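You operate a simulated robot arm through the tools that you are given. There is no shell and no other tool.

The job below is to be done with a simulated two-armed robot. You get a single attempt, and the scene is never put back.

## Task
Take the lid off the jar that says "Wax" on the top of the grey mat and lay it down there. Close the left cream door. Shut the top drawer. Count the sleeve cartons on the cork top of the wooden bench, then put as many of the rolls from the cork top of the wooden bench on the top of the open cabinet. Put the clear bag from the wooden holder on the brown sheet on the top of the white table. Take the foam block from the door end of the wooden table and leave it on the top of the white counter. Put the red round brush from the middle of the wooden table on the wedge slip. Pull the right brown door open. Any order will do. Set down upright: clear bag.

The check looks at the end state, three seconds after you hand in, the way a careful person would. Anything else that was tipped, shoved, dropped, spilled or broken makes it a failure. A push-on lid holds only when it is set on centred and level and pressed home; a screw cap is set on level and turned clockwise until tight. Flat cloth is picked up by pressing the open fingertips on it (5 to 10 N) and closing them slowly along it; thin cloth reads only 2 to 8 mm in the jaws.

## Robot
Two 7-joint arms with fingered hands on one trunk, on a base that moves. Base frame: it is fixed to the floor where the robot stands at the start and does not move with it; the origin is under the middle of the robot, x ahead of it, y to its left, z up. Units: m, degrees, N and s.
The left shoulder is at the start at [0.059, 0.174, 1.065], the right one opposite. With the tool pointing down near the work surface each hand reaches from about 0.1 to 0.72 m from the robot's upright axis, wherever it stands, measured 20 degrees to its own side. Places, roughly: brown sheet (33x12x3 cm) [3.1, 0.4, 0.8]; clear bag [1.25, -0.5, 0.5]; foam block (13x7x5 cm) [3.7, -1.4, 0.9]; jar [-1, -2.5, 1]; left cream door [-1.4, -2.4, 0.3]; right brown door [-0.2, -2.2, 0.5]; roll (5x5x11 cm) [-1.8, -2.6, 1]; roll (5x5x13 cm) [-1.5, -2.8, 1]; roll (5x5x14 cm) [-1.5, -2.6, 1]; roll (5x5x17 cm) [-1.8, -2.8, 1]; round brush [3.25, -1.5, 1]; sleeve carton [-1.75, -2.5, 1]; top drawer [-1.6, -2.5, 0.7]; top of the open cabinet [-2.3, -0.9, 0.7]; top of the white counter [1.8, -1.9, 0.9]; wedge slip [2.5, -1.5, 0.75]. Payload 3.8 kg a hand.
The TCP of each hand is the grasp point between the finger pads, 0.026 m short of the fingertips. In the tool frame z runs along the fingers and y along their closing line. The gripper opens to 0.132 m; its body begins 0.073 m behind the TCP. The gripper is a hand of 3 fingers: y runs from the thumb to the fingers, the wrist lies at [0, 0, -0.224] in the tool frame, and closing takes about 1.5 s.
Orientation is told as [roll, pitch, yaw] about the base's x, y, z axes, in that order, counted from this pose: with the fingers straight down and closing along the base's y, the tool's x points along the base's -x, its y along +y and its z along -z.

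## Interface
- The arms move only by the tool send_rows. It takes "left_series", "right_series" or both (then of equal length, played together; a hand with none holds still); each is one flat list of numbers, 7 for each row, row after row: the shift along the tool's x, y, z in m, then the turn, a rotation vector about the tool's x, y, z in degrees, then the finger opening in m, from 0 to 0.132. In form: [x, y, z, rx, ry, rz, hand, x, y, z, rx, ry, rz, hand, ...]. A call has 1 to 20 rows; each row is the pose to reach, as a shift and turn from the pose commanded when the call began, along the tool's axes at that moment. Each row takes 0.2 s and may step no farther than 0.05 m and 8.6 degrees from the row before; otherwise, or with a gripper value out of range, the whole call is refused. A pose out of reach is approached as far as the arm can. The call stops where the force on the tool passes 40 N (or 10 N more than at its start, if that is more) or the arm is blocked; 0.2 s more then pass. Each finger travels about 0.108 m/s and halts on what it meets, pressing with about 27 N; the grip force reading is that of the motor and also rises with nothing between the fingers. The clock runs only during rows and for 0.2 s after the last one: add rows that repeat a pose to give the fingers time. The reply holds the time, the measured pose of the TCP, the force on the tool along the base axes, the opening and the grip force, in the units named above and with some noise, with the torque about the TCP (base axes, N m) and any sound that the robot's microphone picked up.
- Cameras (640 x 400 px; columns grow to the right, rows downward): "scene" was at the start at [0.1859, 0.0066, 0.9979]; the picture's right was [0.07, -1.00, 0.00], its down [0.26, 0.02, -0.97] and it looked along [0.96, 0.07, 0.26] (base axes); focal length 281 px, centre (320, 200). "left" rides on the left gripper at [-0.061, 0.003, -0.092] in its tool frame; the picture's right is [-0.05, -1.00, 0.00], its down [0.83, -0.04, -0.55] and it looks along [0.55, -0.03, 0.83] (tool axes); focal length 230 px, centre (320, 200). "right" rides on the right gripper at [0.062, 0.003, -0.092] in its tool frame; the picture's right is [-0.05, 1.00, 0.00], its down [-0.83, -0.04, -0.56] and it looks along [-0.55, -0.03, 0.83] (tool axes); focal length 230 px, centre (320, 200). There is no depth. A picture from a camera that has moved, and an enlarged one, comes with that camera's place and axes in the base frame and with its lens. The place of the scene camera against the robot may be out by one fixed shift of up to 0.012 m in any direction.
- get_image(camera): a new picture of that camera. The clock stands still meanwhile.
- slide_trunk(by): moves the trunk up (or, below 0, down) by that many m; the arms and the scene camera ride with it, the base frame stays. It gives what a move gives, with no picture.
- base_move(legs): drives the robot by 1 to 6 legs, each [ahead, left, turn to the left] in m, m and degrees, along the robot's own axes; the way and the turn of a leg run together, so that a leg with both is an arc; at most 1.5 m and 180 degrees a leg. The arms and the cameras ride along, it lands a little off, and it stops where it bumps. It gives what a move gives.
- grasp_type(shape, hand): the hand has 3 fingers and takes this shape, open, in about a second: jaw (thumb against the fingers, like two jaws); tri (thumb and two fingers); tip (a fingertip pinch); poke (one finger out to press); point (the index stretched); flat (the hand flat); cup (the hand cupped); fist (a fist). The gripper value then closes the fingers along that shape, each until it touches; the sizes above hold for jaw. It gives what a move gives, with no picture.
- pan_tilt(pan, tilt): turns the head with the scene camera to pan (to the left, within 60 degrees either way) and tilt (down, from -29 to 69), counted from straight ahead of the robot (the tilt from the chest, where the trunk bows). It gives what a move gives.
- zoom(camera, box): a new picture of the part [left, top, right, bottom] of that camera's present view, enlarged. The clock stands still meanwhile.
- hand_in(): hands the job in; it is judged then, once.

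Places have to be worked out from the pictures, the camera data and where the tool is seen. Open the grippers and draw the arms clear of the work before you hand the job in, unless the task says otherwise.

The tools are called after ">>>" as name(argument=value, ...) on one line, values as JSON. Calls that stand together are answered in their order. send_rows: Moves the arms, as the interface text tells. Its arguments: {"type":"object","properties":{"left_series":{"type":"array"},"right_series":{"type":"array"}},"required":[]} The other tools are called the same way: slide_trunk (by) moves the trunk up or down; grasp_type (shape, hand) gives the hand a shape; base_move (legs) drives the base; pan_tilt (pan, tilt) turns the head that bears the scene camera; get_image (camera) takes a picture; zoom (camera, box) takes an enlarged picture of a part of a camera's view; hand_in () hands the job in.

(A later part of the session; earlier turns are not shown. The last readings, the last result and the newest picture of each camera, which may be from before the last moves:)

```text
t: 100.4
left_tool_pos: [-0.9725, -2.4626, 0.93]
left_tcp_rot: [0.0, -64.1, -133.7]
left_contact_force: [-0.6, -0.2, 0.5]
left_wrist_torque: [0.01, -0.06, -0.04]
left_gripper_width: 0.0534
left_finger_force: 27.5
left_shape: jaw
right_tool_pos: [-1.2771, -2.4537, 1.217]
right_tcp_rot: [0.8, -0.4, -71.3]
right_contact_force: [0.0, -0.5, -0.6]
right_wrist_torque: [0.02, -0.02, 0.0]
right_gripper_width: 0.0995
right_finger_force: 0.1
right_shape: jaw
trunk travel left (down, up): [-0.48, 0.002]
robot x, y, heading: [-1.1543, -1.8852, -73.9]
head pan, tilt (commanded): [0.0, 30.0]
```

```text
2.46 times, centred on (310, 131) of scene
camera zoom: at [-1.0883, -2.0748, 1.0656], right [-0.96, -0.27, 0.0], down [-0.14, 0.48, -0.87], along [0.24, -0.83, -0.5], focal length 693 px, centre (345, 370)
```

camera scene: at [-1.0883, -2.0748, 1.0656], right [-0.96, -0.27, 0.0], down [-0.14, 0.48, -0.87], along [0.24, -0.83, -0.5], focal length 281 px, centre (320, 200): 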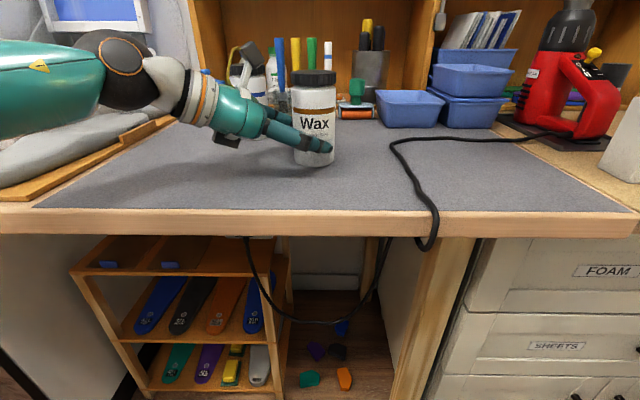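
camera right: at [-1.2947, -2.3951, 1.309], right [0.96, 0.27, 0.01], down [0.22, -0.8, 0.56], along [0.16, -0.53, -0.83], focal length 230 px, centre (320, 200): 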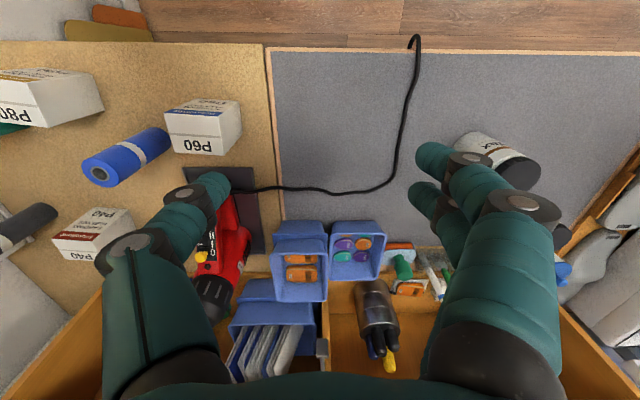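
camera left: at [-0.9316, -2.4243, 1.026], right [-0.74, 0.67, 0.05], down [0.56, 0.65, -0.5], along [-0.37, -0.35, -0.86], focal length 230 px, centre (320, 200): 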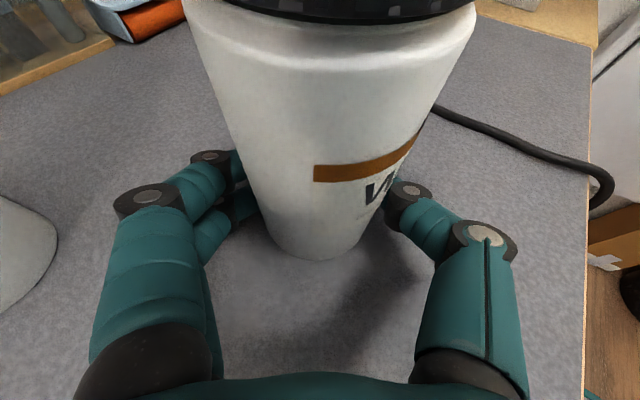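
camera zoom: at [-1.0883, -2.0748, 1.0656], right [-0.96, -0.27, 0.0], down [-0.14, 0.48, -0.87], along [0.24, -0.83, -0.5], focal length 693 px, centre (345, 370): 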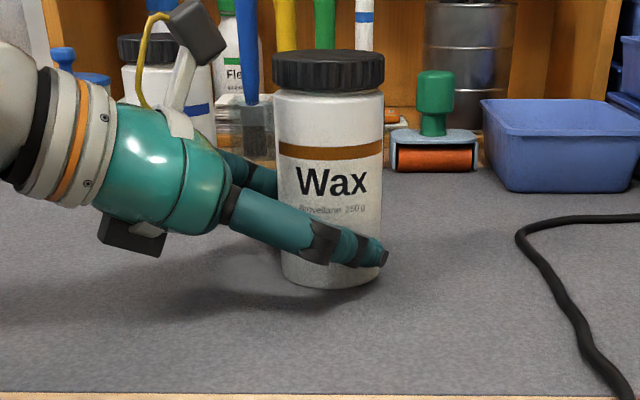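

The left hand now envelops the jar firmly. I bring the right hand above the lid, pre-turned clockwise so I can unscrew counter-clockwise without hitting the left hand.

>>> send_rows(right_series=[-0.009, 0.0237, 0, 0, 0, 8.2, 0.1, -0.018, 0.0474, 0, 0, 0, 16.4, 0.1, -0.027, 0.0711, 0, 0, 0, 24.6, 0.1, -0.036, 0.0948, 0, 0, 0, 32.8, 0.1, -0.045, 0.1185, 0, 0, 0, 41, 0.1, -0.054, 0.1422, 0, 0, 0, 49.2, 0.1, -0.063, 0.1659, 0, 0, 0, 57.4, 0.1, -0.072, 0.1896, 0, 0, 0, 65.6, 0.1, -0.081, 0.2133, 0, 0, 0, 73.8, 0.1, -0.09, 0.237, 0, 0, 0, 82, 0.1, -0.099, 0.2607, 0, 0, 0, 90.2, 0.1, -0.108, 0.2844, 0, 0, 0, 98.4, 0.1])

>>> get_image(camera="right")

>>> get_image(camera="scene")

```text
t: 103.0
left_tool_pos: [-0.971, -2.4623, 0.9302]
left_tcp_rot: [0.1, -64.0, -133.5]
left_contact_force: [-0.8, 1.1, -0.1]
left_wrist_torque: [0.04, -0.05, 0.02]
left_gripper_width: 0.0529
left_finger_force: 26.6
left_shape: jaw
right_tool_pos: [-1.0714, -2.4636, 1.2209]
right_tcp_rot: [0.4, 0.7, -139.1]
right_contact_force: [0.0, -0.2, -0.7]
right_wrist_torque: [0.0, 0.03, -0.01]
right_gripper_width: 0.0999
right_finger_force: 0.1
right_shape: jaw
right hand out of reach, approached as far as the arm can: row 9, 10, 11, 12
trunk travel left (down, up): [-0.48, 0.002]
robot x, y, heading: [-1.1565, -1.8853, -73.9]
head pan, tilt (commanded): [0.0, 30.0]
```

```text
taken
camera right: at [-1.0239, -2.4275, 1.3133], right [0.61, -0.79, 0.01], down [-0.66, -0.51, 0.55], along [-0.43, -0.34, -0.84], focal length 230 px, centre (320, 200)
```

right: 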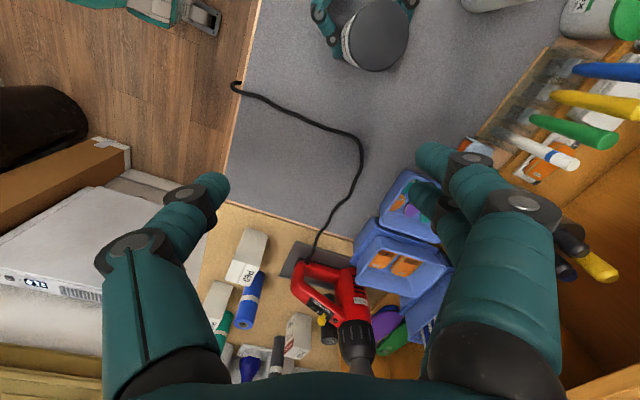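

```text
taken
camera scene: at [-1.0882, -2.0747, 1.0656], right [-0.96, -0.27, 0.0], down [-0.14, 0.48, -0.87], along [0.24, -0.83, -0.5], focal length 281 px, centre (320, 200)
```

scene: 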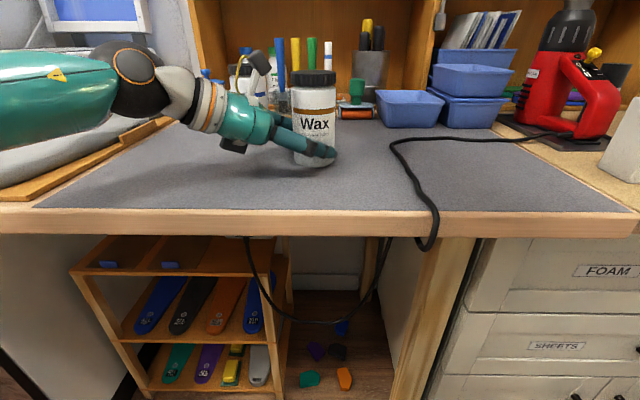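

The hand stopped 10 cm short since the wrist is too high; reach improves lower. I lower to z≈1.11 over the free mat, then move over the jar.

>>> send_rows(right_series=[0, 0, 0.04, 0, 0, 0, 0.1, 0, 0, 0.08, 0, 0, 0, 0.1, 0, 0, 0.105, 0, 0, 0, 0.1, 0.018, 0.016, 0.105, 0, 0, 0, 0.1, 0.037, 0.032, 0.105, 0, 0, 0, 0.1, 0.055, 0.049, 0.105, 0, 0, 0, 0.1, 0.073, 0.065, 0.105, 0, 0, 0, 0.1, 0.073, 0.065, 0.105, 0, 0, 0, 0.1])

>>> get_image(camera="right")

>>> get_image(camera="scene")

```text
t: 104.8
left_tool_pos: [-0.9729, -2.4627, 0.9302]
left_tcp_rot: [0.2, -64.0, -133.7]
left_contact_force: [-0.2, 0.1, -0.4]
left_wrist_torque: [0.07, -0.01, 0.0]
left_gripper_width: 0.0529
left_finger_force: 26.5
left_shape: jaw
right_tool_pos: [-1.027, -2.4729, 1.1202]
right_tcp_rot: [0.4, 0.9, -137.7]
right_contact_force: [-0.5, 0.2, 0.7]
right_wrist_torque: [0.01, -0.02, 0.0]
right_gripper_width: 0.0999
right_finger_force: 0.0
right_shape: jaw
right hand out of reach, approached as far as the arm can: row 1, 2, 3, 4, 5, 6, 7, 8
trunk travel left (down, up): [-0.48, 0.002]
robot x, y, heading: [-1.1544, -1.8832, -74.2]
head pan, tilt (commanded): [0.0, 30.0]
```

```text
taken
camera right: at [-0.9807, -2.4333, 1.2139], right [0.63, -0.77, 0.01], down [-0.65, -0.53, 0.54], along [-0.41, -0.35, -0.84], focal length 230 px, centre (320, 200)
```

right: 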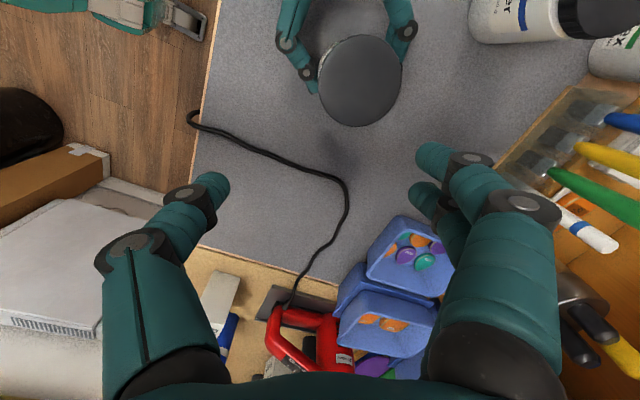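

```text
taken
camera scene: at [-1.0884, -2.0748, 1.0656], right [-0.96, -0.27, 0.0], down [-0.14, 0.48, -0.87], along [0.24, -0.83, -0.5], focal length 281 px, centre (320, 200)
```

scene: 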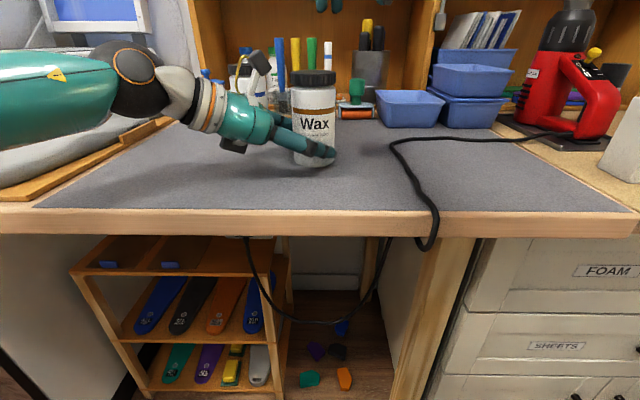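

The right wrist's clockwise limit keeps it ~5 cm short. I test whether the lid is reachable at neutral yaw by turning the hand back while moving over the lid (staying above it at z≈1.12).

>>> send_rows(right_series=[0.006, 0.004, 0, 0, 0, -8, 0.1, 0.012, 0.008, 0, 0, 0, -16, 0.1, 0.018, 0.012, 0, 0, 0, -24, 0.1, 0.024, 0.016, 0, 0, 0, -32, 0.1, 0.03, 0.02, 0, 0, 0, -40, 0.1, 0.036, 0.024, 0, 0, 0, -48, 0.1, 0.042, 0.028, 0, 0, 0, -56, 0.1, 0.045, 0.03, 0, 0, 0, -63, 0.1])

>>> get_image(camera="right")

```text
t: 106.6
left_tool_pos: [-0.9724, -2.4617, 0.931]
left_tcp_rot: [0.2, -64.1, -133.8]
left_contact_force: [0.4, -0.2, -0.1]
left_wrist_torque: [0.02, -0.02, -0.02]
left_gripper_width: 0.0528
left_finger_force: 26.7
left_shape: jaw
right_tool_pos: [-0.9819, -2.4309, 1.1207]
right_tcp_rot: [0.9, -0.1, -76.1]
right_contact_force: [-0.6, 0.1, 0.1]
right_wrist_torque: [-0.05, 0.03, 0.01]
right_gripper_width: 0.0999
right_finger_force: 0.1
right_shape: jaw
right hand out of reach, approached as far as the arm can: row 2, 3, 4, 5, 6, 7, 8
trunk travel left (down, up): [-0.48, 0.002]
robot x, y, heading: [-1.1507, -1.8836, -73.9]
head pan, tilt (commanded): [0.0, 30.0]
```

```text
taken
camera right: at [-0.995, -2.3708, 1.2131], right [0.98, 0.19, 0.01], down [0.15, -0.82, 0.56], along [0.12, -0.54, -0.83], focal length 230 px, centre (320, 200)
```

right: 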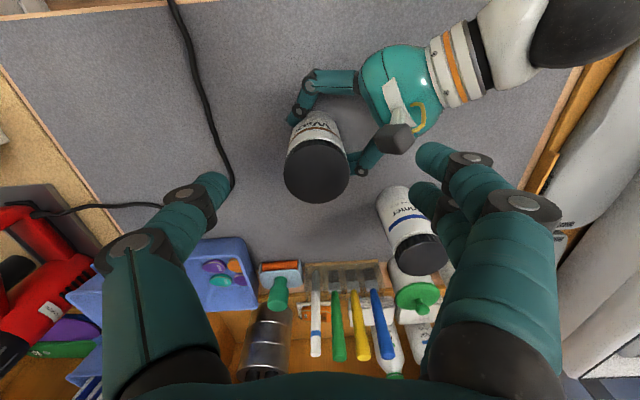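

The jar lid centre is confirmed at ≈[-0.976, -2.463] by the right camera; the right arm is at its reach limit. I move the right hand aside, release and back off the left hand, then drive 8 cm closer and 6 cm left.

>>> send_rows(right_series=[0, -0.02, -0.01, 0, 0, 0, 0.1, 0, -0.05, -0.02, 0, 0, 0, 0.1, 0, -0.08, -0.03, 0, 0, 0, 0.1, 0, -0.11, -0.04, 0, 0, 0, 0.1, 0, -0.14, -0.05, 0, 0, 0, 0.1, 0, -0.17, -0.06, 0, 0, 0, 0.1, 0, -0.2, -0.06, 0, 0, 0, 0.1, 0, -0.22, -0.06, 0, 0, 0, 0.1, 0, -0.22, -0.06, 0, 0, 0, 0.1, 0, -0.22, -0.06, 0, 0, 0, 0.1], left_series=[0, 0, 0, 0, 0, 0, 0.07, 0, 0, 0, 0, 0, 0, 0.09, 0, 0, 0, 0, 0, 0, 0.1, 0, 0, -0.03, 0, 0, 0, 0.1, 0, 0, -0.06, 0, 0, 0, 0.1, 0, 0, -0.09, 0, 0, 0, 0.1, -0.03, 0, -0.11, 0, 0, 0, 0.1, -0.06, 0, -0.13, 0, 0, 0, 0.1, -0.09, 0, -0.14, 0, 0, 0, 0.1, -0.11, 0, -0.15, 0, 0, 0, 0.1])

>>> get_image(camera="scene")

```text
t: 108.8
left_tool_pos: [-0.9144, -2.3983, 1.0978]
left_tcp_rot: [0.1, -64.0, -133.6]
left_contact_force: [0.9, 0.1, 0.7]
left_wrist_torque: [-0.02, 0.02, -0.04]
left_gripper_width: 0.0998
left_finger_force: 0.0
left_shape: jaw
right_tool_pos: [-1.1993, -2.4846, 1.1788]
right_tcp_rot: [0.8, 0.0, -76.3]
right_contact_force: [0.1, -0.4, 0.9]
right_wrist_torque: [0.01, -0.02, 0.02]
right_gripper_width: 0.0999
right_finger_force: 0.0
right_shape: jaw
trunk travel left (down, up): [-0.48, 0.002]
robot x, y, heading: [-1.1526, -1.8867, -74.0]
head pan, tilt (commanded): [0.0, 30.0]
```

```text
taken
camera scene: at [-1.0884, -2.0745, 1.0657], right [-0.96, -0.27, 0.0], down [-0.14, 0.48, -0.87], along [0.24, -0.83, -0.5], focal length 281 px, centre (320, 200)
```

scene: 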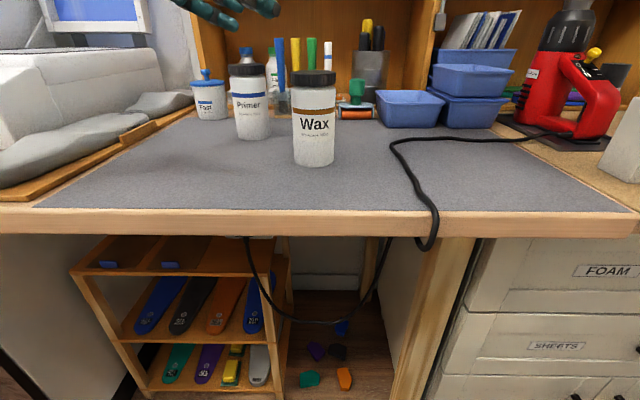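

The jar stayed in place. I drive 8 cm ahead and 8 cm left.

>>> base_move(legs=[[0.08, 0.08, 0]])

>>> get_image(camera="scene")

>>> get_image(camera="left")

```text
t: 110.2
left_tool_pos: [-0.8164, -2.4546, 1.0982]
left_tcp_rot: [0.2, -64.1, -133.7]
left_contact_force: [0.7, 0.5, 0.0]
left_wrist_torque: [0.0, 0.0, 0.01]
left_gripper_width: 0.0997
left_finger_force: 0.1
left_shape: jaw
right_tool_pos: [-1.1017, -2.5403, 1.1777]
right_tcp_rot: [0.8, 0.0, -76.2]
right_contact_force: [0.1, 0.8, 0.9]
right_wrist_torque: [0.0, 0.0, 0.02]
right_gripper_width: 0.0998
right_finger_force: 0.1
right_shape: jaw
trunk travel left (down, up): [-0.48, 0.002]
robot x, y, heading: [-1.055, -1.9411, -74.2]
head pan, tilt (commanded): [0.0, 30.0]
```

```text
taken
camera scene: at [-0.9909, -2.1307, 1.0657], right [-0.96, -0.27, 0.0], down [-0.14, 0.48, -0.87], along [0.24, -0.83, -0.5], focal length 281 px, centre (320, 200)
```

scene: 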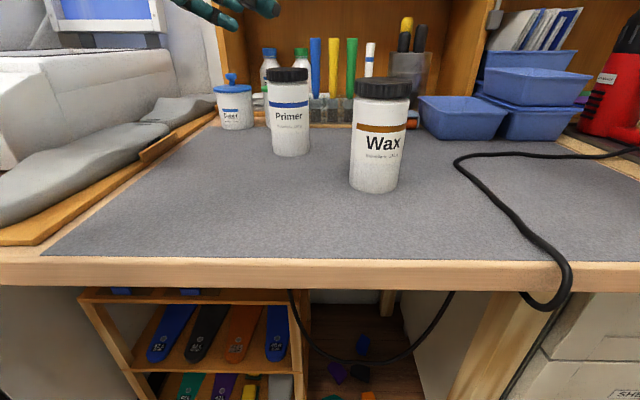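

```text
taken
camera left: at [-0.7749, -2.4156, 1.1937], right [-0.74, 0.67, 0.05], down [0.56, 0.65, -0.51], along [-0.37, -0.35, -0.86], focal length 230 px, centre (320, 200)
```

left: 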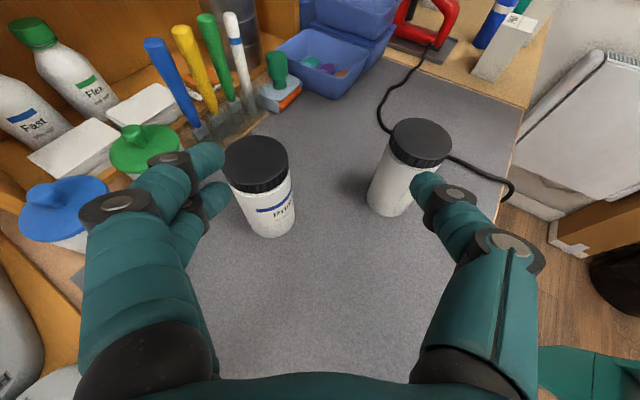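

The jar is now at about 0.52 m ahead, 6.5 cm right. I turn the left hand to come in almost horizontally from the left, positioned beside the jar, still high.

>>> send_rows(left_series=[0.007, -0.019, 0.001, 3.4, -4.5, 1.7, 0.1, 0.014, -0.038, 0.002, 6.9, -9, 3.3, 0.1, 0.022, -0.057, 0.004, 10.3, -13.5, 5, 0.1, 0.029, -0.075, 0.005, 13.8, -18, 6.7, 0.1, 0.029, -0.075, 0.005, 13.8, -18, 6.7, 0.1])

>>> get_image(camera="left")

```text
t: 111.4
left_tool_pos: [-0.8633, -2.3974, 1.0667]
left_tcp_rot: [17.2, -81.6, -165.7]
left_contact_force: [0.0, 0.6, 0.4]
left_wrist_torque: [0.0, 0.06, -0.02]
left_gripper_width: 0.0994
left_finger_force: 0.1
left_shape: jaw
right_tool_pos: [-1.1016, -2.5405, 1.1788]
right_tcp_rot: [0.9, 0.0, -76.2]
right_contact_force: [-0.1, -0.6, 0.4]
right_wrist_torque: [0.01, 0.02, 0.01]
right_gripper_width: 0.0997
right_finger_force: 0.0
right_shape: jaw
trunk travel left (down, up): [-0.48, 0.002]
robot x, y, heading: [-1.0575, -1.9414, -74.5]
head pan, tilt (commanded): [0.0, 30.0]
```

```text
taken
camera left: at [-0.7929, -2.3551, 1.1404], right [-0.53, 0.85, 0.01], down [0.56, 0.36, -0.75], along [-0.64, -0.39, -0.67], focal length 230 px, centre (320, 200)
```

left: 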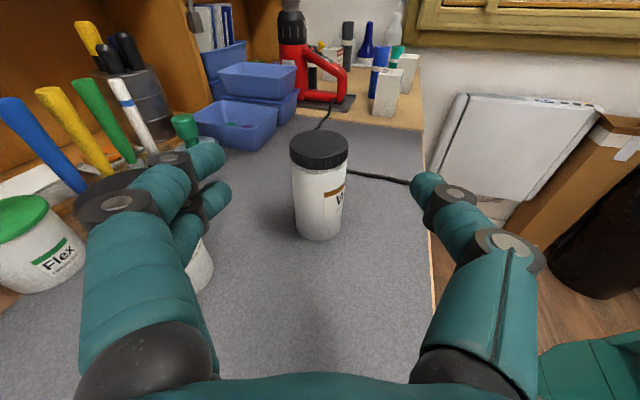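

The jar is centred between the left fingers. I lower the hand to z≈0.955 and slide in around the jar, stopping to look before closing.

>>> send_rows(left_series=[0.033, 0, 0.005, 0, 0, 0, 0.1, 0.066, 0, 0.01, 0, 0, 0, 0.1, 0.097, -0.002, 0.0136, 0, 0, 0, 0.1, 0.097, -0.004, 0.035, 0, 0, 0, 0.1, 0.097, -0.004, 0.06, 0, 0, 0, 0.1, 0.097, -0.004, 0.085, 0, 0, 0, 0.1, 0.097, -0.004, 0.105, 0, 0, 0, 0.1, 0.097, -0.004, 0.12, 0, 0, 0, 0.1])

>>> get_image(camera="left")

>>> get_image(camera="scene")

```text
t: 113.2
left_tool_pos: [-0.955, -2.4519, 0.9581]
left_tcp_rot: [16.8, -81.6, -165.2]
left_contact_force: [0.3, 0.0, 0.3]
left_wrist_torque: [0.01, -0.04, 0.0]
left_gripper_width: 0.1002
left_finger_force: 0.1
left_shape: jaw
right_tool_pos: [-1.1018, -2.5405, 1.1773]
right_tcp_rot: [0.8, 0.0, -76.1]
right_contact_force: [0.9, 0.5, 0.2]
right_wrist_torque: [0.02, 0.0, -0.01]
right_gripper_width: 0.0998
right_finger_force: 0.1
right_shape: jaw
trunk travel left (down, up): [-0.48, 0.002]
robot x, y, heading: [-1.055, -1.9403, -74.0]
head pan, tilt (commanded): [0.0, 30.0]
```

```text
taken
camera left: at [-0.8849, -2.4091, 1.0323], right [-0.53, 0.85, 0.01], down [0.56, 0.36, -0.75], along [-0.64, -0.39, -0.67], focal length 230 px, centre (320, 200)
```

left: 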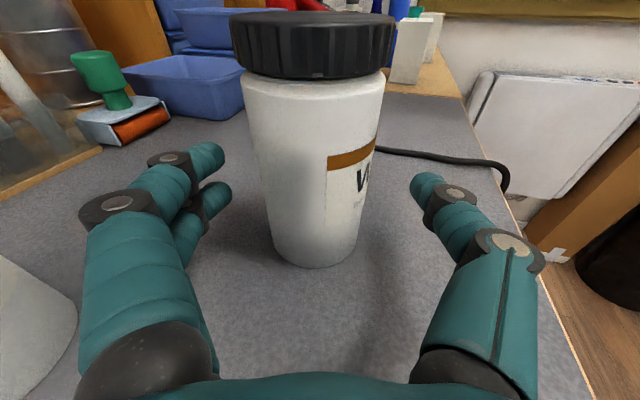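

```text
taken
camera scene: at [-0.991, -2.1309, 1.0656], right [-0.96, -0.27, 0.0], down [-0.14, 0.48, -0.87], along [0.24, -0.83, -0.5], focal length 281 px, centre (320, 200)
```

scene: 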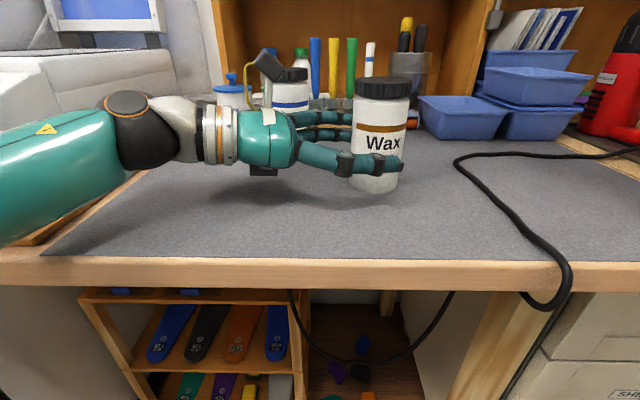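

Good alignment. I advance 1 cm and close the left hand on the jar.

>>> send_rows(left_series=[0, 0, 0.01, 0, 0, 0, 0.1, 0, 0, 0.013, 0, 0, 0, 0.085, 0, 0, 0.013, 0, 0, 0, 0.075, 0, 0, 0.013, 0, 0, 0, 0.065, 0, 0, 0.013, 0, 0, 0, 0.055, 0, 0, 0.013, 0, 0, 0, 0.045, 0, 0, 0.013, 0, 0, 0, 0.045, 0, 0, 0.013, 0, 0, 0, 0.045])

>>> get_image(camera="left")

>>> zoom(camera="scene", box=[220, 50, 480, 212])

```text
t: 115.0
left_tool_pos: [-0.9637, -2.4588, 0.9557]
left_tcp_rot: [16.8, -81.5, -165.4]
left_contact_force: [-0.2, -1.5, 0.6]
left_wrist_torque: [0.01, 0.02, 0.0]
left_gripper_width: 0.0547
left_finger_force: 27.1
left_shape: jaw
right_tool_pos: [-1.1011, -2.5405, 1.1773]
right_tcp_rot: [0.8, 0.0, -76.2]
right_contact_force: [0.2, 0.2, -1.2]
right_wrist_torque: [-0.03, 0.02, -0.04]
right_gripper_width: 0.0999
right_finger_force: 0.2
right_shape: jaw
trunk travel left (down, up): [-0.48, 0.002]
robot x, y, heading: [-1.0563, -1.9422, -74.2]
head pan, tilt (commanded): [0.0, 30.0]
```

```text
taken
camera left: at [-0.894, -2.4161, 1.0289], right [-0.53, 0.85, 0.01], down [0.56, 0.36, -0.75], along [-0.64, -0.39, -0.67], focal length 230 px, centre (320, 200)
```

left: 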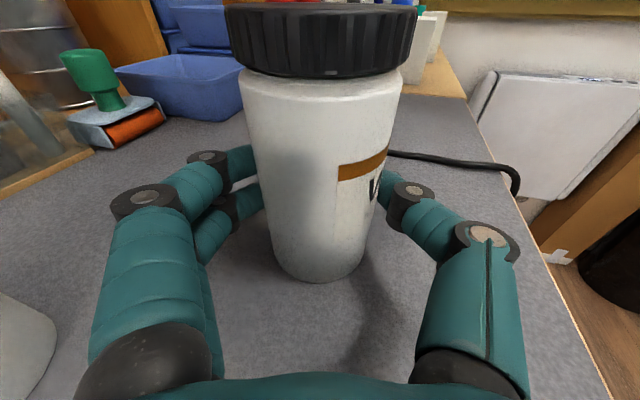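

```text
2.46 times, centred on (350, 131) of scene
camera zoom: at [-0.9909, -2.1308, 1.0656], right [-0.96, -0.27, 0.0], down [-0.14, 0.48, -0.87], along [0.24, -0.83, -0.5], focal length 693 px, centre (246, 370)
```

zoom: 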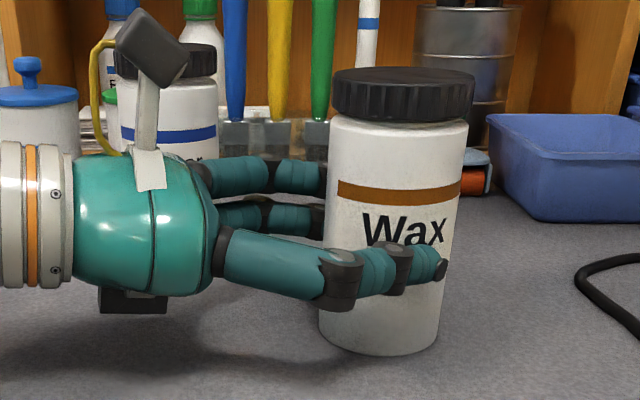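

The jar is held well by the left hand. I bring the right hand over the lid, pre-turned about 43° clockwise.

>>> send_rows(right_series=[0.008, 0.023, 0, 0, 0, 7, 0.1, 0.016, 0.046, 0, 0, 0, 14, 0.1, 0.024, 0.07, 0, 0, 0, 21, 0.1, 0.032, 0.093, 0.01, 0, 0, 28, 0.1, 0.04, 0.116, 0.02, 0, 0, 35, 0.1, 0.0466, 0.139, 0.03, 0, 0, 42, 0.1, 0.0466, 0.139, 0.03, 0, 0, 42, 0.1])

>>> get_image(camera="right")

>>> get_image(camera="scene")

```text
t: 116.6
left_tool_pos: [-0.9636, -2.4591, 0.9546]
left_tcp_rot: [16.7, -81.5, -165.2]
left_contact_force: [1.4, 0.7, 1.3]
left_wrist_torque: [0.03, 0.03, -0.02]
left_gripper_width: 0.0547
left_finger_force: 26.7
left_shape: jaw
right_tool_pos: [-0.9776, -2.4621, 1.1492]
right_tcp_rot: [0.4, 0.5, -118.4]
right_contact_force: [0.8, 0.1, -0.5]
right_wrist_torque: [0.01, 0.01, -0.01]
right_gripper_width: 0.1002
right_finger_force: 0.1
right_shape: jaw
trunk travel left (down, up): [-0.48, 0.002]
robot x, y, heading: [-1.054, -1.9413, -74.2]
head pan, tilt (commanded): [0.0, 30.0]
```

```text
taken
camera right: at [-0.9463, -2.4098, 1.2427], right [0.85, -0.52, 0.01], down [-0.44, -0.71, 0.55], along [-0.28, -0.47, -0.84], focal length 230 px, centre (320, 200)
```

right: 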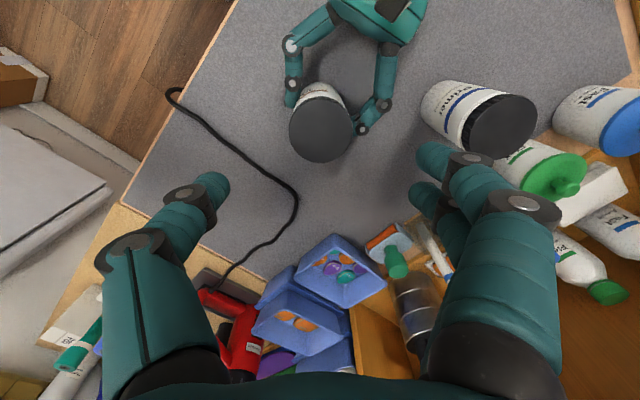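

```text
taken
camera scene: at [-0.9915, -2.1311, 1.0656], right [-0.96, -0.27, 0.0], down [-0.14, 0.48, -0.87], along [0.24, -0.83, -0.5], focal length 281 px, centre (320, 200)
```

scene: 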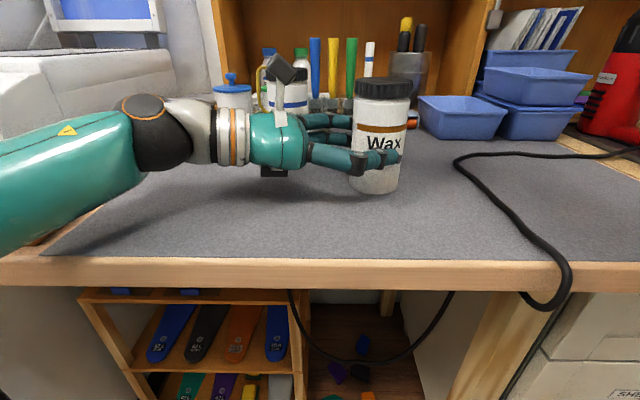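

The lid centre is right under the TCP (within 2 mm). I descend so the finger pads surround the lid, TCP at z≈1.022.

>>> send_rows(right_series=[0, 0, 0.03, 0, 0, 0, 0.1, 0, 0.001, 0.06, 0, 0, 0, 0.1, 0, 0.002, 0.085, 0, 0, 0, 0.1, 0, 0.002, 0.105, 0, 0, 0, 0.1, 0, 0.002, 0.12, 0, 0, 0, 0.1, 0, 0.002, 0.127, 0, 0, 0, 0.1, 0, 0.002, 0.127, 0, 0, 0, 0.1])

>>> get_image(camera="right")

>>> zoom(camera="scene", box=[250, 30, 510, 192])

```text
t: 118.2
left_tool_pos: [-0.9638, -2.4594, 0.9543]
left_tcp_rot: [17.0, -81.5, -165.3]
left_contact_force: [-1.1, -0.1, 1.1]
left_wrist_torque: [0.06, 0.05, -0.01]
left_gripper_width: 0.055
left_finger_force: 27.0
left_shape: jaw
right_tool_pos: [-0.9727, -2.4624, 1.0231]
right_tcp_rot: [0.7, 0.4, -118.2]
right_contact_force: [-0.6, 0.6, -0.9]
right_wrist_torque: [0.0, -0.02, 0.01]
right_gripper_width: 0.1001
right_finger_force: 0.0
right_shape: jaw
trunk travel left (down, up): [-0.48, 0.002]
robot x, y, heading: [-1.052, -1.9404, -74.2]
head pan, tilt (commanded): [0.0, 30.0]
```

```text
taken
camera right: at [-0.9427, -2.4104, 1.1154], right [0.86, -0.52, 0.01], down [-0.44, -0.71, 0.55], along [-0.28, -0.47, -0.84], focal length 230 px, centre (320, 200)
```

right: 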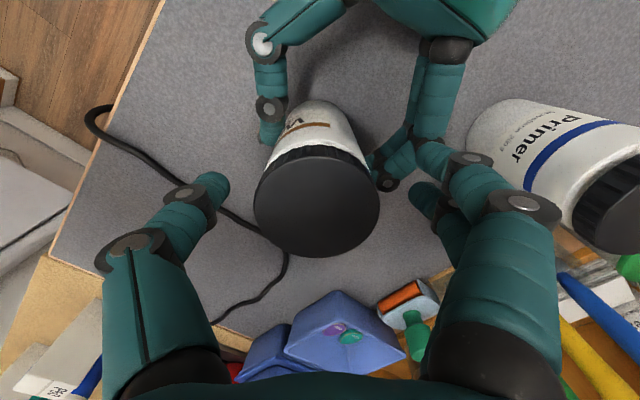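

```text
2.46 times, centred on (380, 111) of scene
camera zoom: at [-0.9909, -2.1307, 1.0656], right [-0.96, -0.27, 0.0], down [-0.14, 0.48, -0.87], along [0.24, -0.83, -0.5], focal length 693 px, centre (172, 419)
```

zoom: 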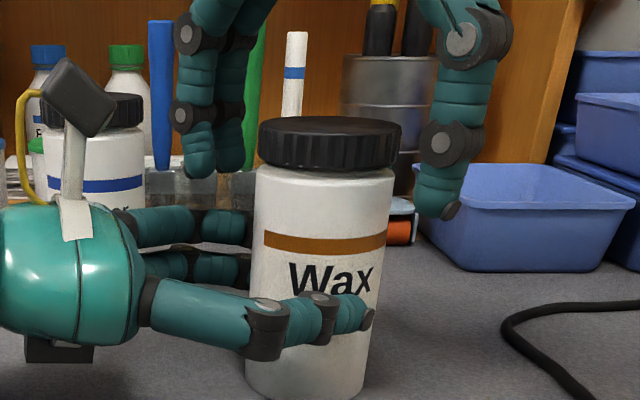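

The lid sits centred between thumb and fingers. I close the right hand on the lid.

>>> send_rows(right_series=[0, 0, 0, 0, 0, 0, 0.085, 0, 0, 0, 0, 0, 0, 0.075, 0, 0, 0, 0, 0, 0, 0.065, 0, 0, 0, 0, 0, 0, 0.055, 0, 0, 0, 0, 0, 0, 0.05, 0, 0, 0, 0, 0, 0, 0.05, 0, 0, 0, 0, 0, 0, 0.05])

>>> get_image(camera="right")

>>> zoom(camera="scene", box=[250, 30, 510, 192])

```text
t: 119.8
left_tool_pos: [-0.9642, -2.4602, 0.9555]
left_tcp_rot: [16.9, -81.6, -165.3]
left_contact_force: [-1.2, -1.7, 0.5]
left_wrist_torque: [0.05, 0.06, 0.03]
left_gripper_width: 0.0547
left_finger_force: 27.1
left_shape: jaw
right_tool_pos: [-0.9727, -2.4624, 1.0231]
right_tcp_rot: [0.6, 0.4, -118.2]
right_contact_force: [1.6, 1.2, -0.4]
right_wrist_torque: [0.0, -0.04, -0.05]
right_gripper_width: 0.0509
right_finger_force: 27.2
right_shape: jaw
trunk travel left (down, up): [-0.48, 0.002]
robot x, y, heading: [-1.0575, -1.9398, -74.3]
head pan, tilt (commanded): [0.0, 30.0]
```

```text
taken
camera right: at [-0.9426, -2.4104, 1.1157], right [0.86, -0.52, 0.01], down [-0.44, -0.71, 0.55], along [-0.28, -0.47, -0.84], focal length 230 px, centre (320, 200)
```

right: 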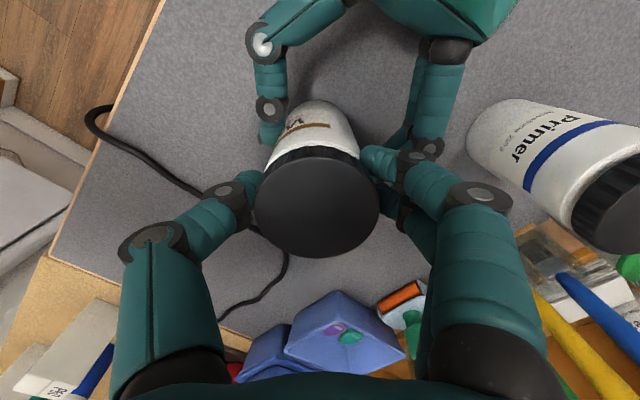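

```text
2.46 times, centred on (380, 111) of scene
camera zoom: at [-0.9909, -2.1307, 1.0656], right [-0.96, -0.27, 0.0], down [-0.14, 0.48, -0.87], along [0.24, -0.83, -0.5], focal length 693 px, centre (172, 419)
```

zoom: 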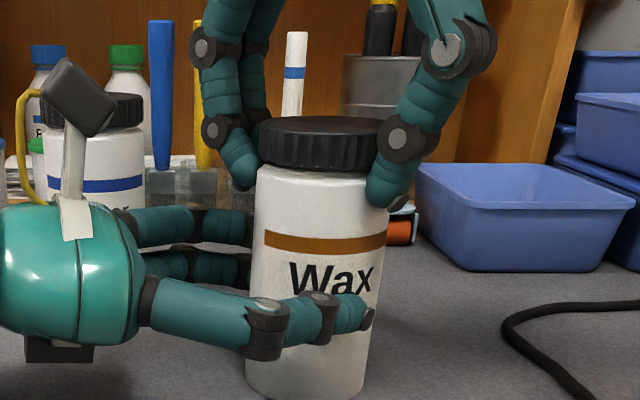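

The fingertips are curling onto the jar body below the lid. I open slightly, raise 1.4 cm so the tips meet the lid's rim only, and re-close.

>>> send_rows(right_series=[0, 0, 0, 0, 0, 0, 0.07, 0, 0, 0, 0, 0, 0, 0.085, 0, 0, -0.007, 0, 0, 0, 0.09, 0, 0, -0.014, 0, 0, 0, 0.09, 0, 0, -0.014, 0, 0, 0, 0.075, 0, 0, -0.014, 0, 0, 0, 0.06, 0, 0, -0.014, 0, 0, 0, 0.05, 0, 0, -0.014, 0, 0, 0, 0.04, 0, 0, -0.014, 0, 0, 0, 0.04, 0, 0, -0.014, 0, 0, 0, 0.04])

>>> get_image(camera="right")

>>> zoom(camera="scene", box=[300, 30, 480, 142])

```text
t: 122.0
left_tool_pos: [-0.9648, -2.4595, 0.9552]
left_tcp_rot: [16.9, -81.4, -165.3]
left_contact_force: [-0.6, -1.2, 0.9]
left_wrist_torque: [0.09, 0.01, 0.03]
left_gripper_width: 0.055
left_finger_force: 27.0
left_shape: jaw
right_tool_pos: [-0.9733, -2.4603, 1.0376]
right_tcp_rot: [0.6, 0.5, -118.3]
right_contact_force: [0.7, 1.7, 0.4]
right_wrist_torque: [0.04, 0.01, -0.04]
right_gripper_width: 0.0497
right_finger_force: 27.3
right_shape: jaw
trunk travel left (down, up): [-0.48, 0.002]
robot x, y, heading: [-1.0589, -1.9384, -74.0]
head pan, tilt (commanded): [0.0, 30.0]
```

```text
taken
camera right: at [-0.9429, -2.4095, 1.1296], right [0.86, -0.52, 0.01], down [-0.44, -0.71, 0.55], along [-0.28, -0.47, -0.84], focal length 230 px, centre (320, 200)
```

right: 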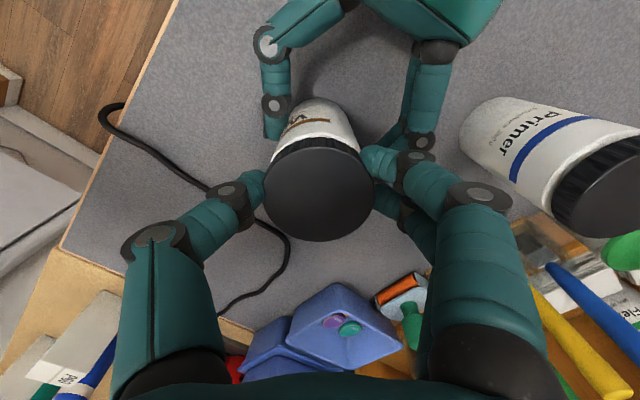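

```text
3.56 times, centred on (390, 86) of scene
camera zoom: at [-0.9909, -2.1307, 1.0656], right [-0.96, -0.27, 0.0], down [-0.14, 0.48, -0.87], along [0.24, -0.83, -0.5], focal length 1000 px, centre (71, 605)
```

zoom: 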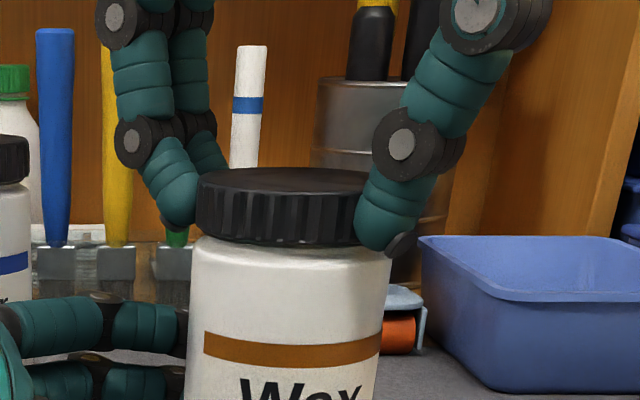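

The fingertips now press on the lid rim. I turn counter-clockwise (−rz) by 64° and watch torques.

>>> send_rows(right_series=[0, 0, 0, 0, 0, -8, 0.04, 0, 0, 0, 0, 0, -16, 0.04, 0, 0, 0, 0, 0, -24, 0.04, 0, 0, 0, 0, 0, -32, 0.04, 0, 0, 0, 0, 0, -40, 0.04, 0, 0, 0, 0, 0, -48, 0.04, 0, 0, 0, 0, 0, -56, 0.04, 0, 0, 0, 0, 0, -64, 0.04])

>>> get_image(camera="right")

>>> zoom(camera="scene", box=[280, 30, 500, 167])

```text
t: 123.8
left_tool_pos: [-0.9633, -2.4596, 0.9554]
left_tcp_rot: [17.2, -81.5, -165.5]
left_contact_force: [13.1, -2.4, 1.6]
left_wrist_torque: [0.53, 0.41, 0.28]
left_gripper_width: 0.0557
left_finger_force: 26.7
left_shape: jaw
right_tool_pos: [-0.9755, -2.4625, 1.0379]
right_tcp_rot: [0.6, -0.4, -54.2]
right_contact_force: [-13.7, 6.0, 5.2]
right_wrist_torque: [-0.05, 0.52, -0.14]
right_gripper_width: 0.0498
right_finger_force: 26.8
right_shape: jaw
trunk travel left (down, up): [-0.48, 0.002]
robot x, y, heading: [-1.0556, -1.9401, -74.2]
head pan, tilt (commanded): [0.0, 30.0]
```

```text
taken
camera right: at [-1.0098, -2.411, 1.1296], right [0.84, 0.54, 0.01], down [0.45, -0.7, 0.56], along [0.31, -0.47, -0.83], focal length 230 px, centre (320, 200)
```

right: 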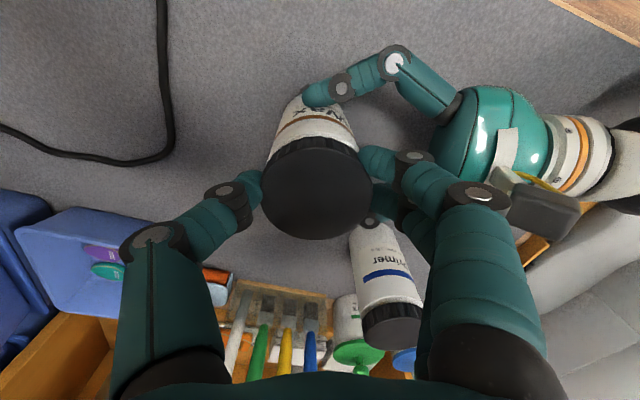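

```text
2.91 times, centred on (390, 98) of scene
camera zoom: at [-0.9911, -2.13, 1.0659], right [-0.96, -0.27, 0.0], down [-0.14, 0.48, -0.87], along [0.24, -0.83, -0.5], focal length 818 px, centre (116, 495)
```

zoom: 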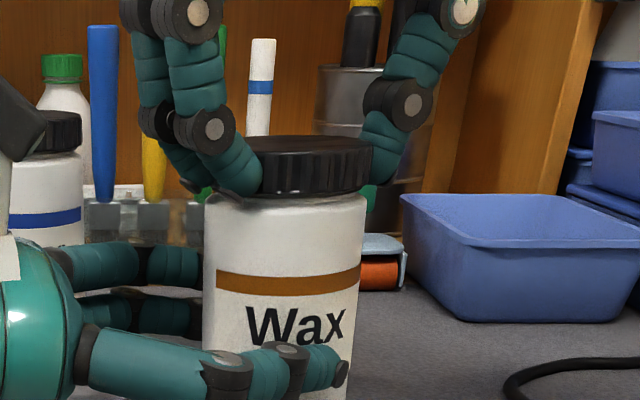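

The hand turned freely with the jar label staying put. I continue turning another 64° counter-clockwise.

>>> send_rows(right_series=[0, 0, 0, 0, 0, -8, 0.04, 0, 0, 0, 0, 0, -16, 0.04, 0, 0, 0, 0, 0, -24, 0.04, 0, 0, -0.001, 0, 0, -32, 0.04, 0, 0, -0.001, 0, 0, -40, 0.04, 0, 0, -0.001, 0, 0, -48, 0.04, 0, 0, -0.002, 0, 0, -56, 0.04, 0, 0, -0.002, 0, 0, -64, 0.04])

>>> zoom(camera="scene", box=[280, 30, 500, 167])

```text
t: 125.6
left_tool_pos: [-0.9647, -2.4567, 0.9572]
left_tcp_rot: [18.7, -81.7, -167.1]
left_contact_force: [17.8, 7.8, 12.5]
left_wrist_torque: [-0.01, 0.28, 0.12]
left_gripper_width: 0.0555
left_finger_force: 27.0
left_shape: jaw
right_tool_pos: [-0.9746, -2.4625, 1.0411]
right_tcp_rot: [-0.2, -0.9, 9.9]
right_contact_force: [-14.4, -8.5, 8.0]
right_wrist_torque: [-0.48, 0.29, -0.1]
right_gripper_width: 0.0501
right_finger_force: 26.9
right_shape: jaw
trunk travel left (down, up): [-0.48, 0.002]
robot x, y, heading: [-1.0559, -1.9399, -74.0]
head pan, tilt (commanded): [0.0, 30.0]
```

```text
2.91 times, centred on (390, 98) of scene
camera zoom: at [-0.9908, -2.1294, 1.0661], right [-0.96, -0.27, 0.0], down [-0.14, 0.48, -0.87], along [0.24, -0.83, -0.5], focal length 818 px, centre (116, 495)
```

zoom: 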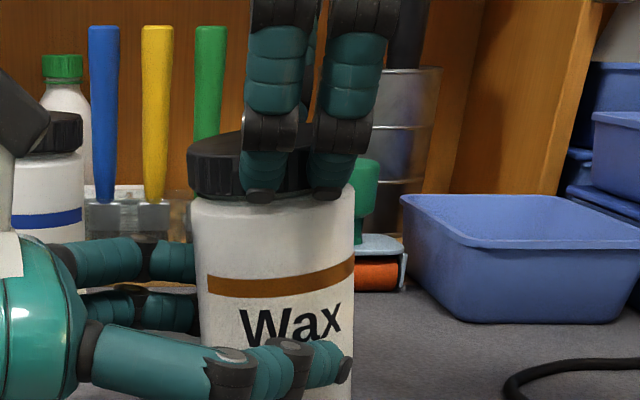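

Some sideways force built up (~15 N), so I relieve it with a few millimetres of shift and test lifting by 1 cm.

>>> send_rows(right_series=[0.002, -0.001, 0, 0, 0, 0, 0.04, 0.0044, -0.0023, -0.001, 0, 0, 0, 0.04, 0.0044, -0.0023, -0.004, 0, 0, 0, 0.04, 0.0044, -0.0023, -0.007, 0, 0, 0, 0.04, 0.0044, -0.0023, -0.01, 0, 0, 0, 0.04])

>>> zoom(camera="scene", box=[280, 30, 500, 167])

```text
t: 126.8
left_tool_pos: [-0.9647, -2.4584, 0.9559]
left_tcp_rot: [17.0, -81.8, -165.7]
left_contact_force: [2.4, 2.8, 24.1]
left_wrist_torque: [-0.21, 0.34, -0.03]
left_gripper_width: 0.0554
left_finger_force: 26.6
left_shape: jaw
right_tool_pos: [-0.9786, -2.466, 1.0435]
right_tcp_rot: [0.4, -0.6, 9.8]
right_contact_force: [-2.6, -2.4, -25.1]
right_wrist_torque: [-0.16, 0.11, 0.01]
right_gripper_width: 0.0487
right_finger_force: 27.2
right_shape: jaw
trunk travel left (down, up): [-0.48, 0.002]
robot x, y, heading: [-1.0578, -1.9388, -74.1]
head pan, tilt (commanded): [0.0, 30.0]
```

```text
2.91 times, centred on (390, 98) of scene
camera zoom: at [-0.9908, -2.1309, 1.065], right [-0.96, -0.27, 0.0], down [-0.14, 0.48, -0.87], along [0.24, -0.83, -0.5], focal length 818 px, centre (116, 495)
```

zoom: 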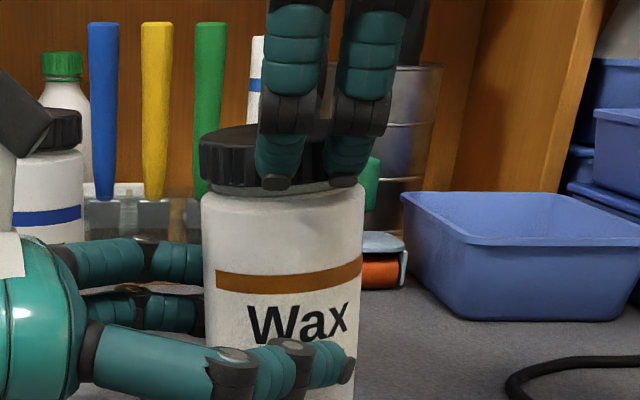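

The lid still holds (25 N pull), so more turning is needed. I relax the pull, open the right hand, raise it a bit, and look at the lid's height on the jar.

>>> send_rows(right_series=[0, 0, 0.006, 0, 0, 0, 0.04, 0, 0, 0.009, 0, 0, 0, 0.04, 0, 0, 0.009, 0, 0, 0, 0.06, 0, 0, 0.009, 0, 0, 0, 0.08, 0, 0, 0.009, 0, 0, 0, 0.1, 0, 0, -0.03, 0, 0, 0, 0.1, 0, 0, -0.07, 0, 0, 0, 0.1])

>>> zoom(camera="scene", box=[280, 30, 500, 167])

>>> get_image(camera="left")

```text
t: 128.4
left_tool_pos: [-0.9644, -2.4589, 0.955]
left_tcp_rot: [16.6, -81.5, -165.0]
left_contact_force: [-2.7, -1.0, 7.9]
left_wrist_torque: [-0.13, -0.08, -0.05]
left_gripper_width: 0.055
left_finger_force: 27.9
left_shape: jaw
right_tool_pos: [-0.9825, -2.4678, 1.1219]
right_tcp_rot: [0.0, -0.8, 9.8]
right_contact_force: [0.1, 1.2, 0.4]
right_wrist_torque: [-0.03, -0.02, 0.0]
right_gripper_width: 0.0999
right_finger_force: 0.1
right_shape: jaw
trunk travel left (down, up): [-0.48, 0.002]
robot x, y, heading: [-1.0553, -1.9415, -74.0]
head pan, tilt (commanded): [0.0, 30.0]
```

```text
2.91 times, centred on (390, 98) of scene
camera zoom: at [-0.9912, -2.1301, 1.0657], right [-0.96, -0.27, 0.0], down [-0.14, 0.48, -0.87], along [0.24, -0.83, -0.5], focal length 818 px, centre (116, 495)
```

zoom: 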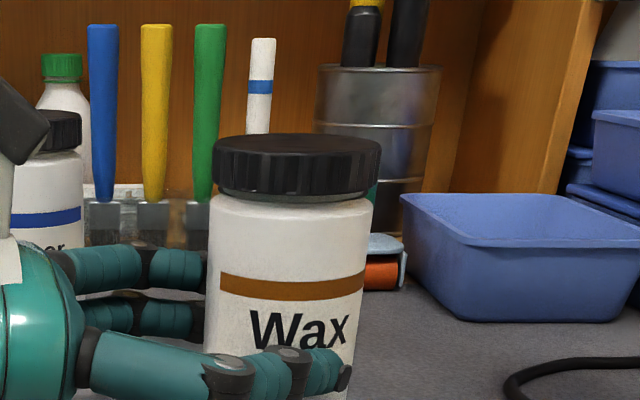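

```text
taken
camera left: at [-0.8942, -2.4153, 1.0285], right [-0.53, 0.85, 0.01], down [0.56, 0.36, -0.74], along [-0.64, -0.39, -0.67], focal length 230 px, centre (320, 200)
```

left: 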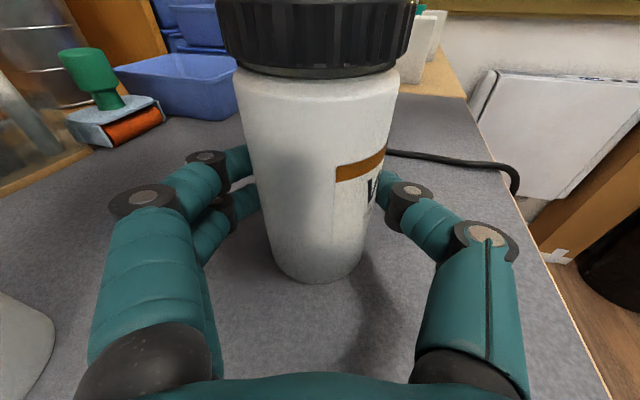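

The lid has risen by a few millimetres — it is a screw cap and it is coming loose. I turn the open hand back clockwise above the jar for another stroke.

>>> send_rows(right_series=[0, 0, 0, 0, 0, 8, 0.1, 0, 0, 0, 0, 0, 16, 0.1, 0, 0, 0, 0, 0, 24, 0.1, 0, 0, 0, 0, 0, 32, 0.1, 0, 0, 0, 0, 0, 40, 0.1, 0, 0, 0, 0, 0, 48, 0.1, 0, 0, 0, 0, 0, 56, 0.1, 0, 0, 0, 0, 0, 64, 0.1, 0, 0, 0, 0, 0, 72, 0.1, 0, 0, 0, 0, 0, 80, 0.1, 0, 0, 0, 0, 0, 88, 0.1, 0, 0, 0, 0, 0, 96, 0.1, 0, 0, 0, 0, 0, 104, 0.1, 0, 0, 0, 0, 0, 112, 0.1, 0, 0, 0, 0, 0, 120, 0.1, 0, 0, 0, 0, 0, 127, 0.1])

>>> get_image(camera="right")

```text
t: 131.8
left_tool_pos: [-0.9645, -2.4581, 0.9558]
left_tcp_rot: [16.8, -81.6, -165.3]
left_contact_force: [-0.7, -0.4, 0.8]
left_wrist_torque: [-0.02, -0.07, -0.05]
left_gripper_width: 0.0549
left_finger_force: 26.8
left_shape: jaw
right_tool_pos: [-0.9786, -2.4653, 1.1198]
right_tcp_rot: [0.7, 0.5, -117.4]
right_contact_force: [-0.2, 0.5, 0.9]
right_wrist_torque: [-0.02, -0.01, 0.01]
right_gripper_width: 0.0999
right_finger_force: 0.1
right_shape: jaw
trunk travel left (down, up): [-0.48, 0.002]
robot x, y, heading: [-1.0567, -1.9382, -73.9]
head pan, tilt (commanded): [0.0, 30.0]
```

```text
taken
camera right: at [-0.9489, -2.4127, 1.2115], right [0.86, -0.51, 0.01], down [-0.43, -0.72, 0.55], along [-0.27, -0.48, -0.84], focal length 230 px, centre (320, 200)
```

right: 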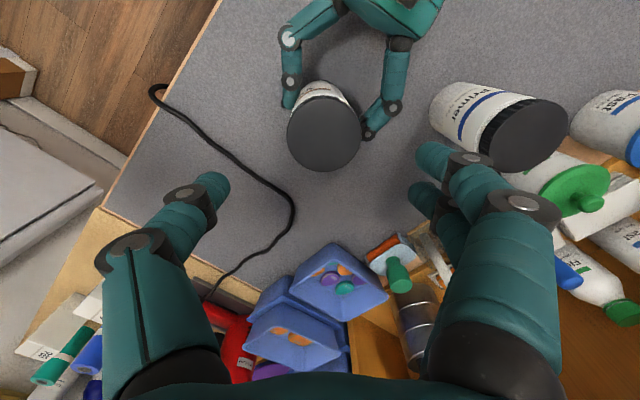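

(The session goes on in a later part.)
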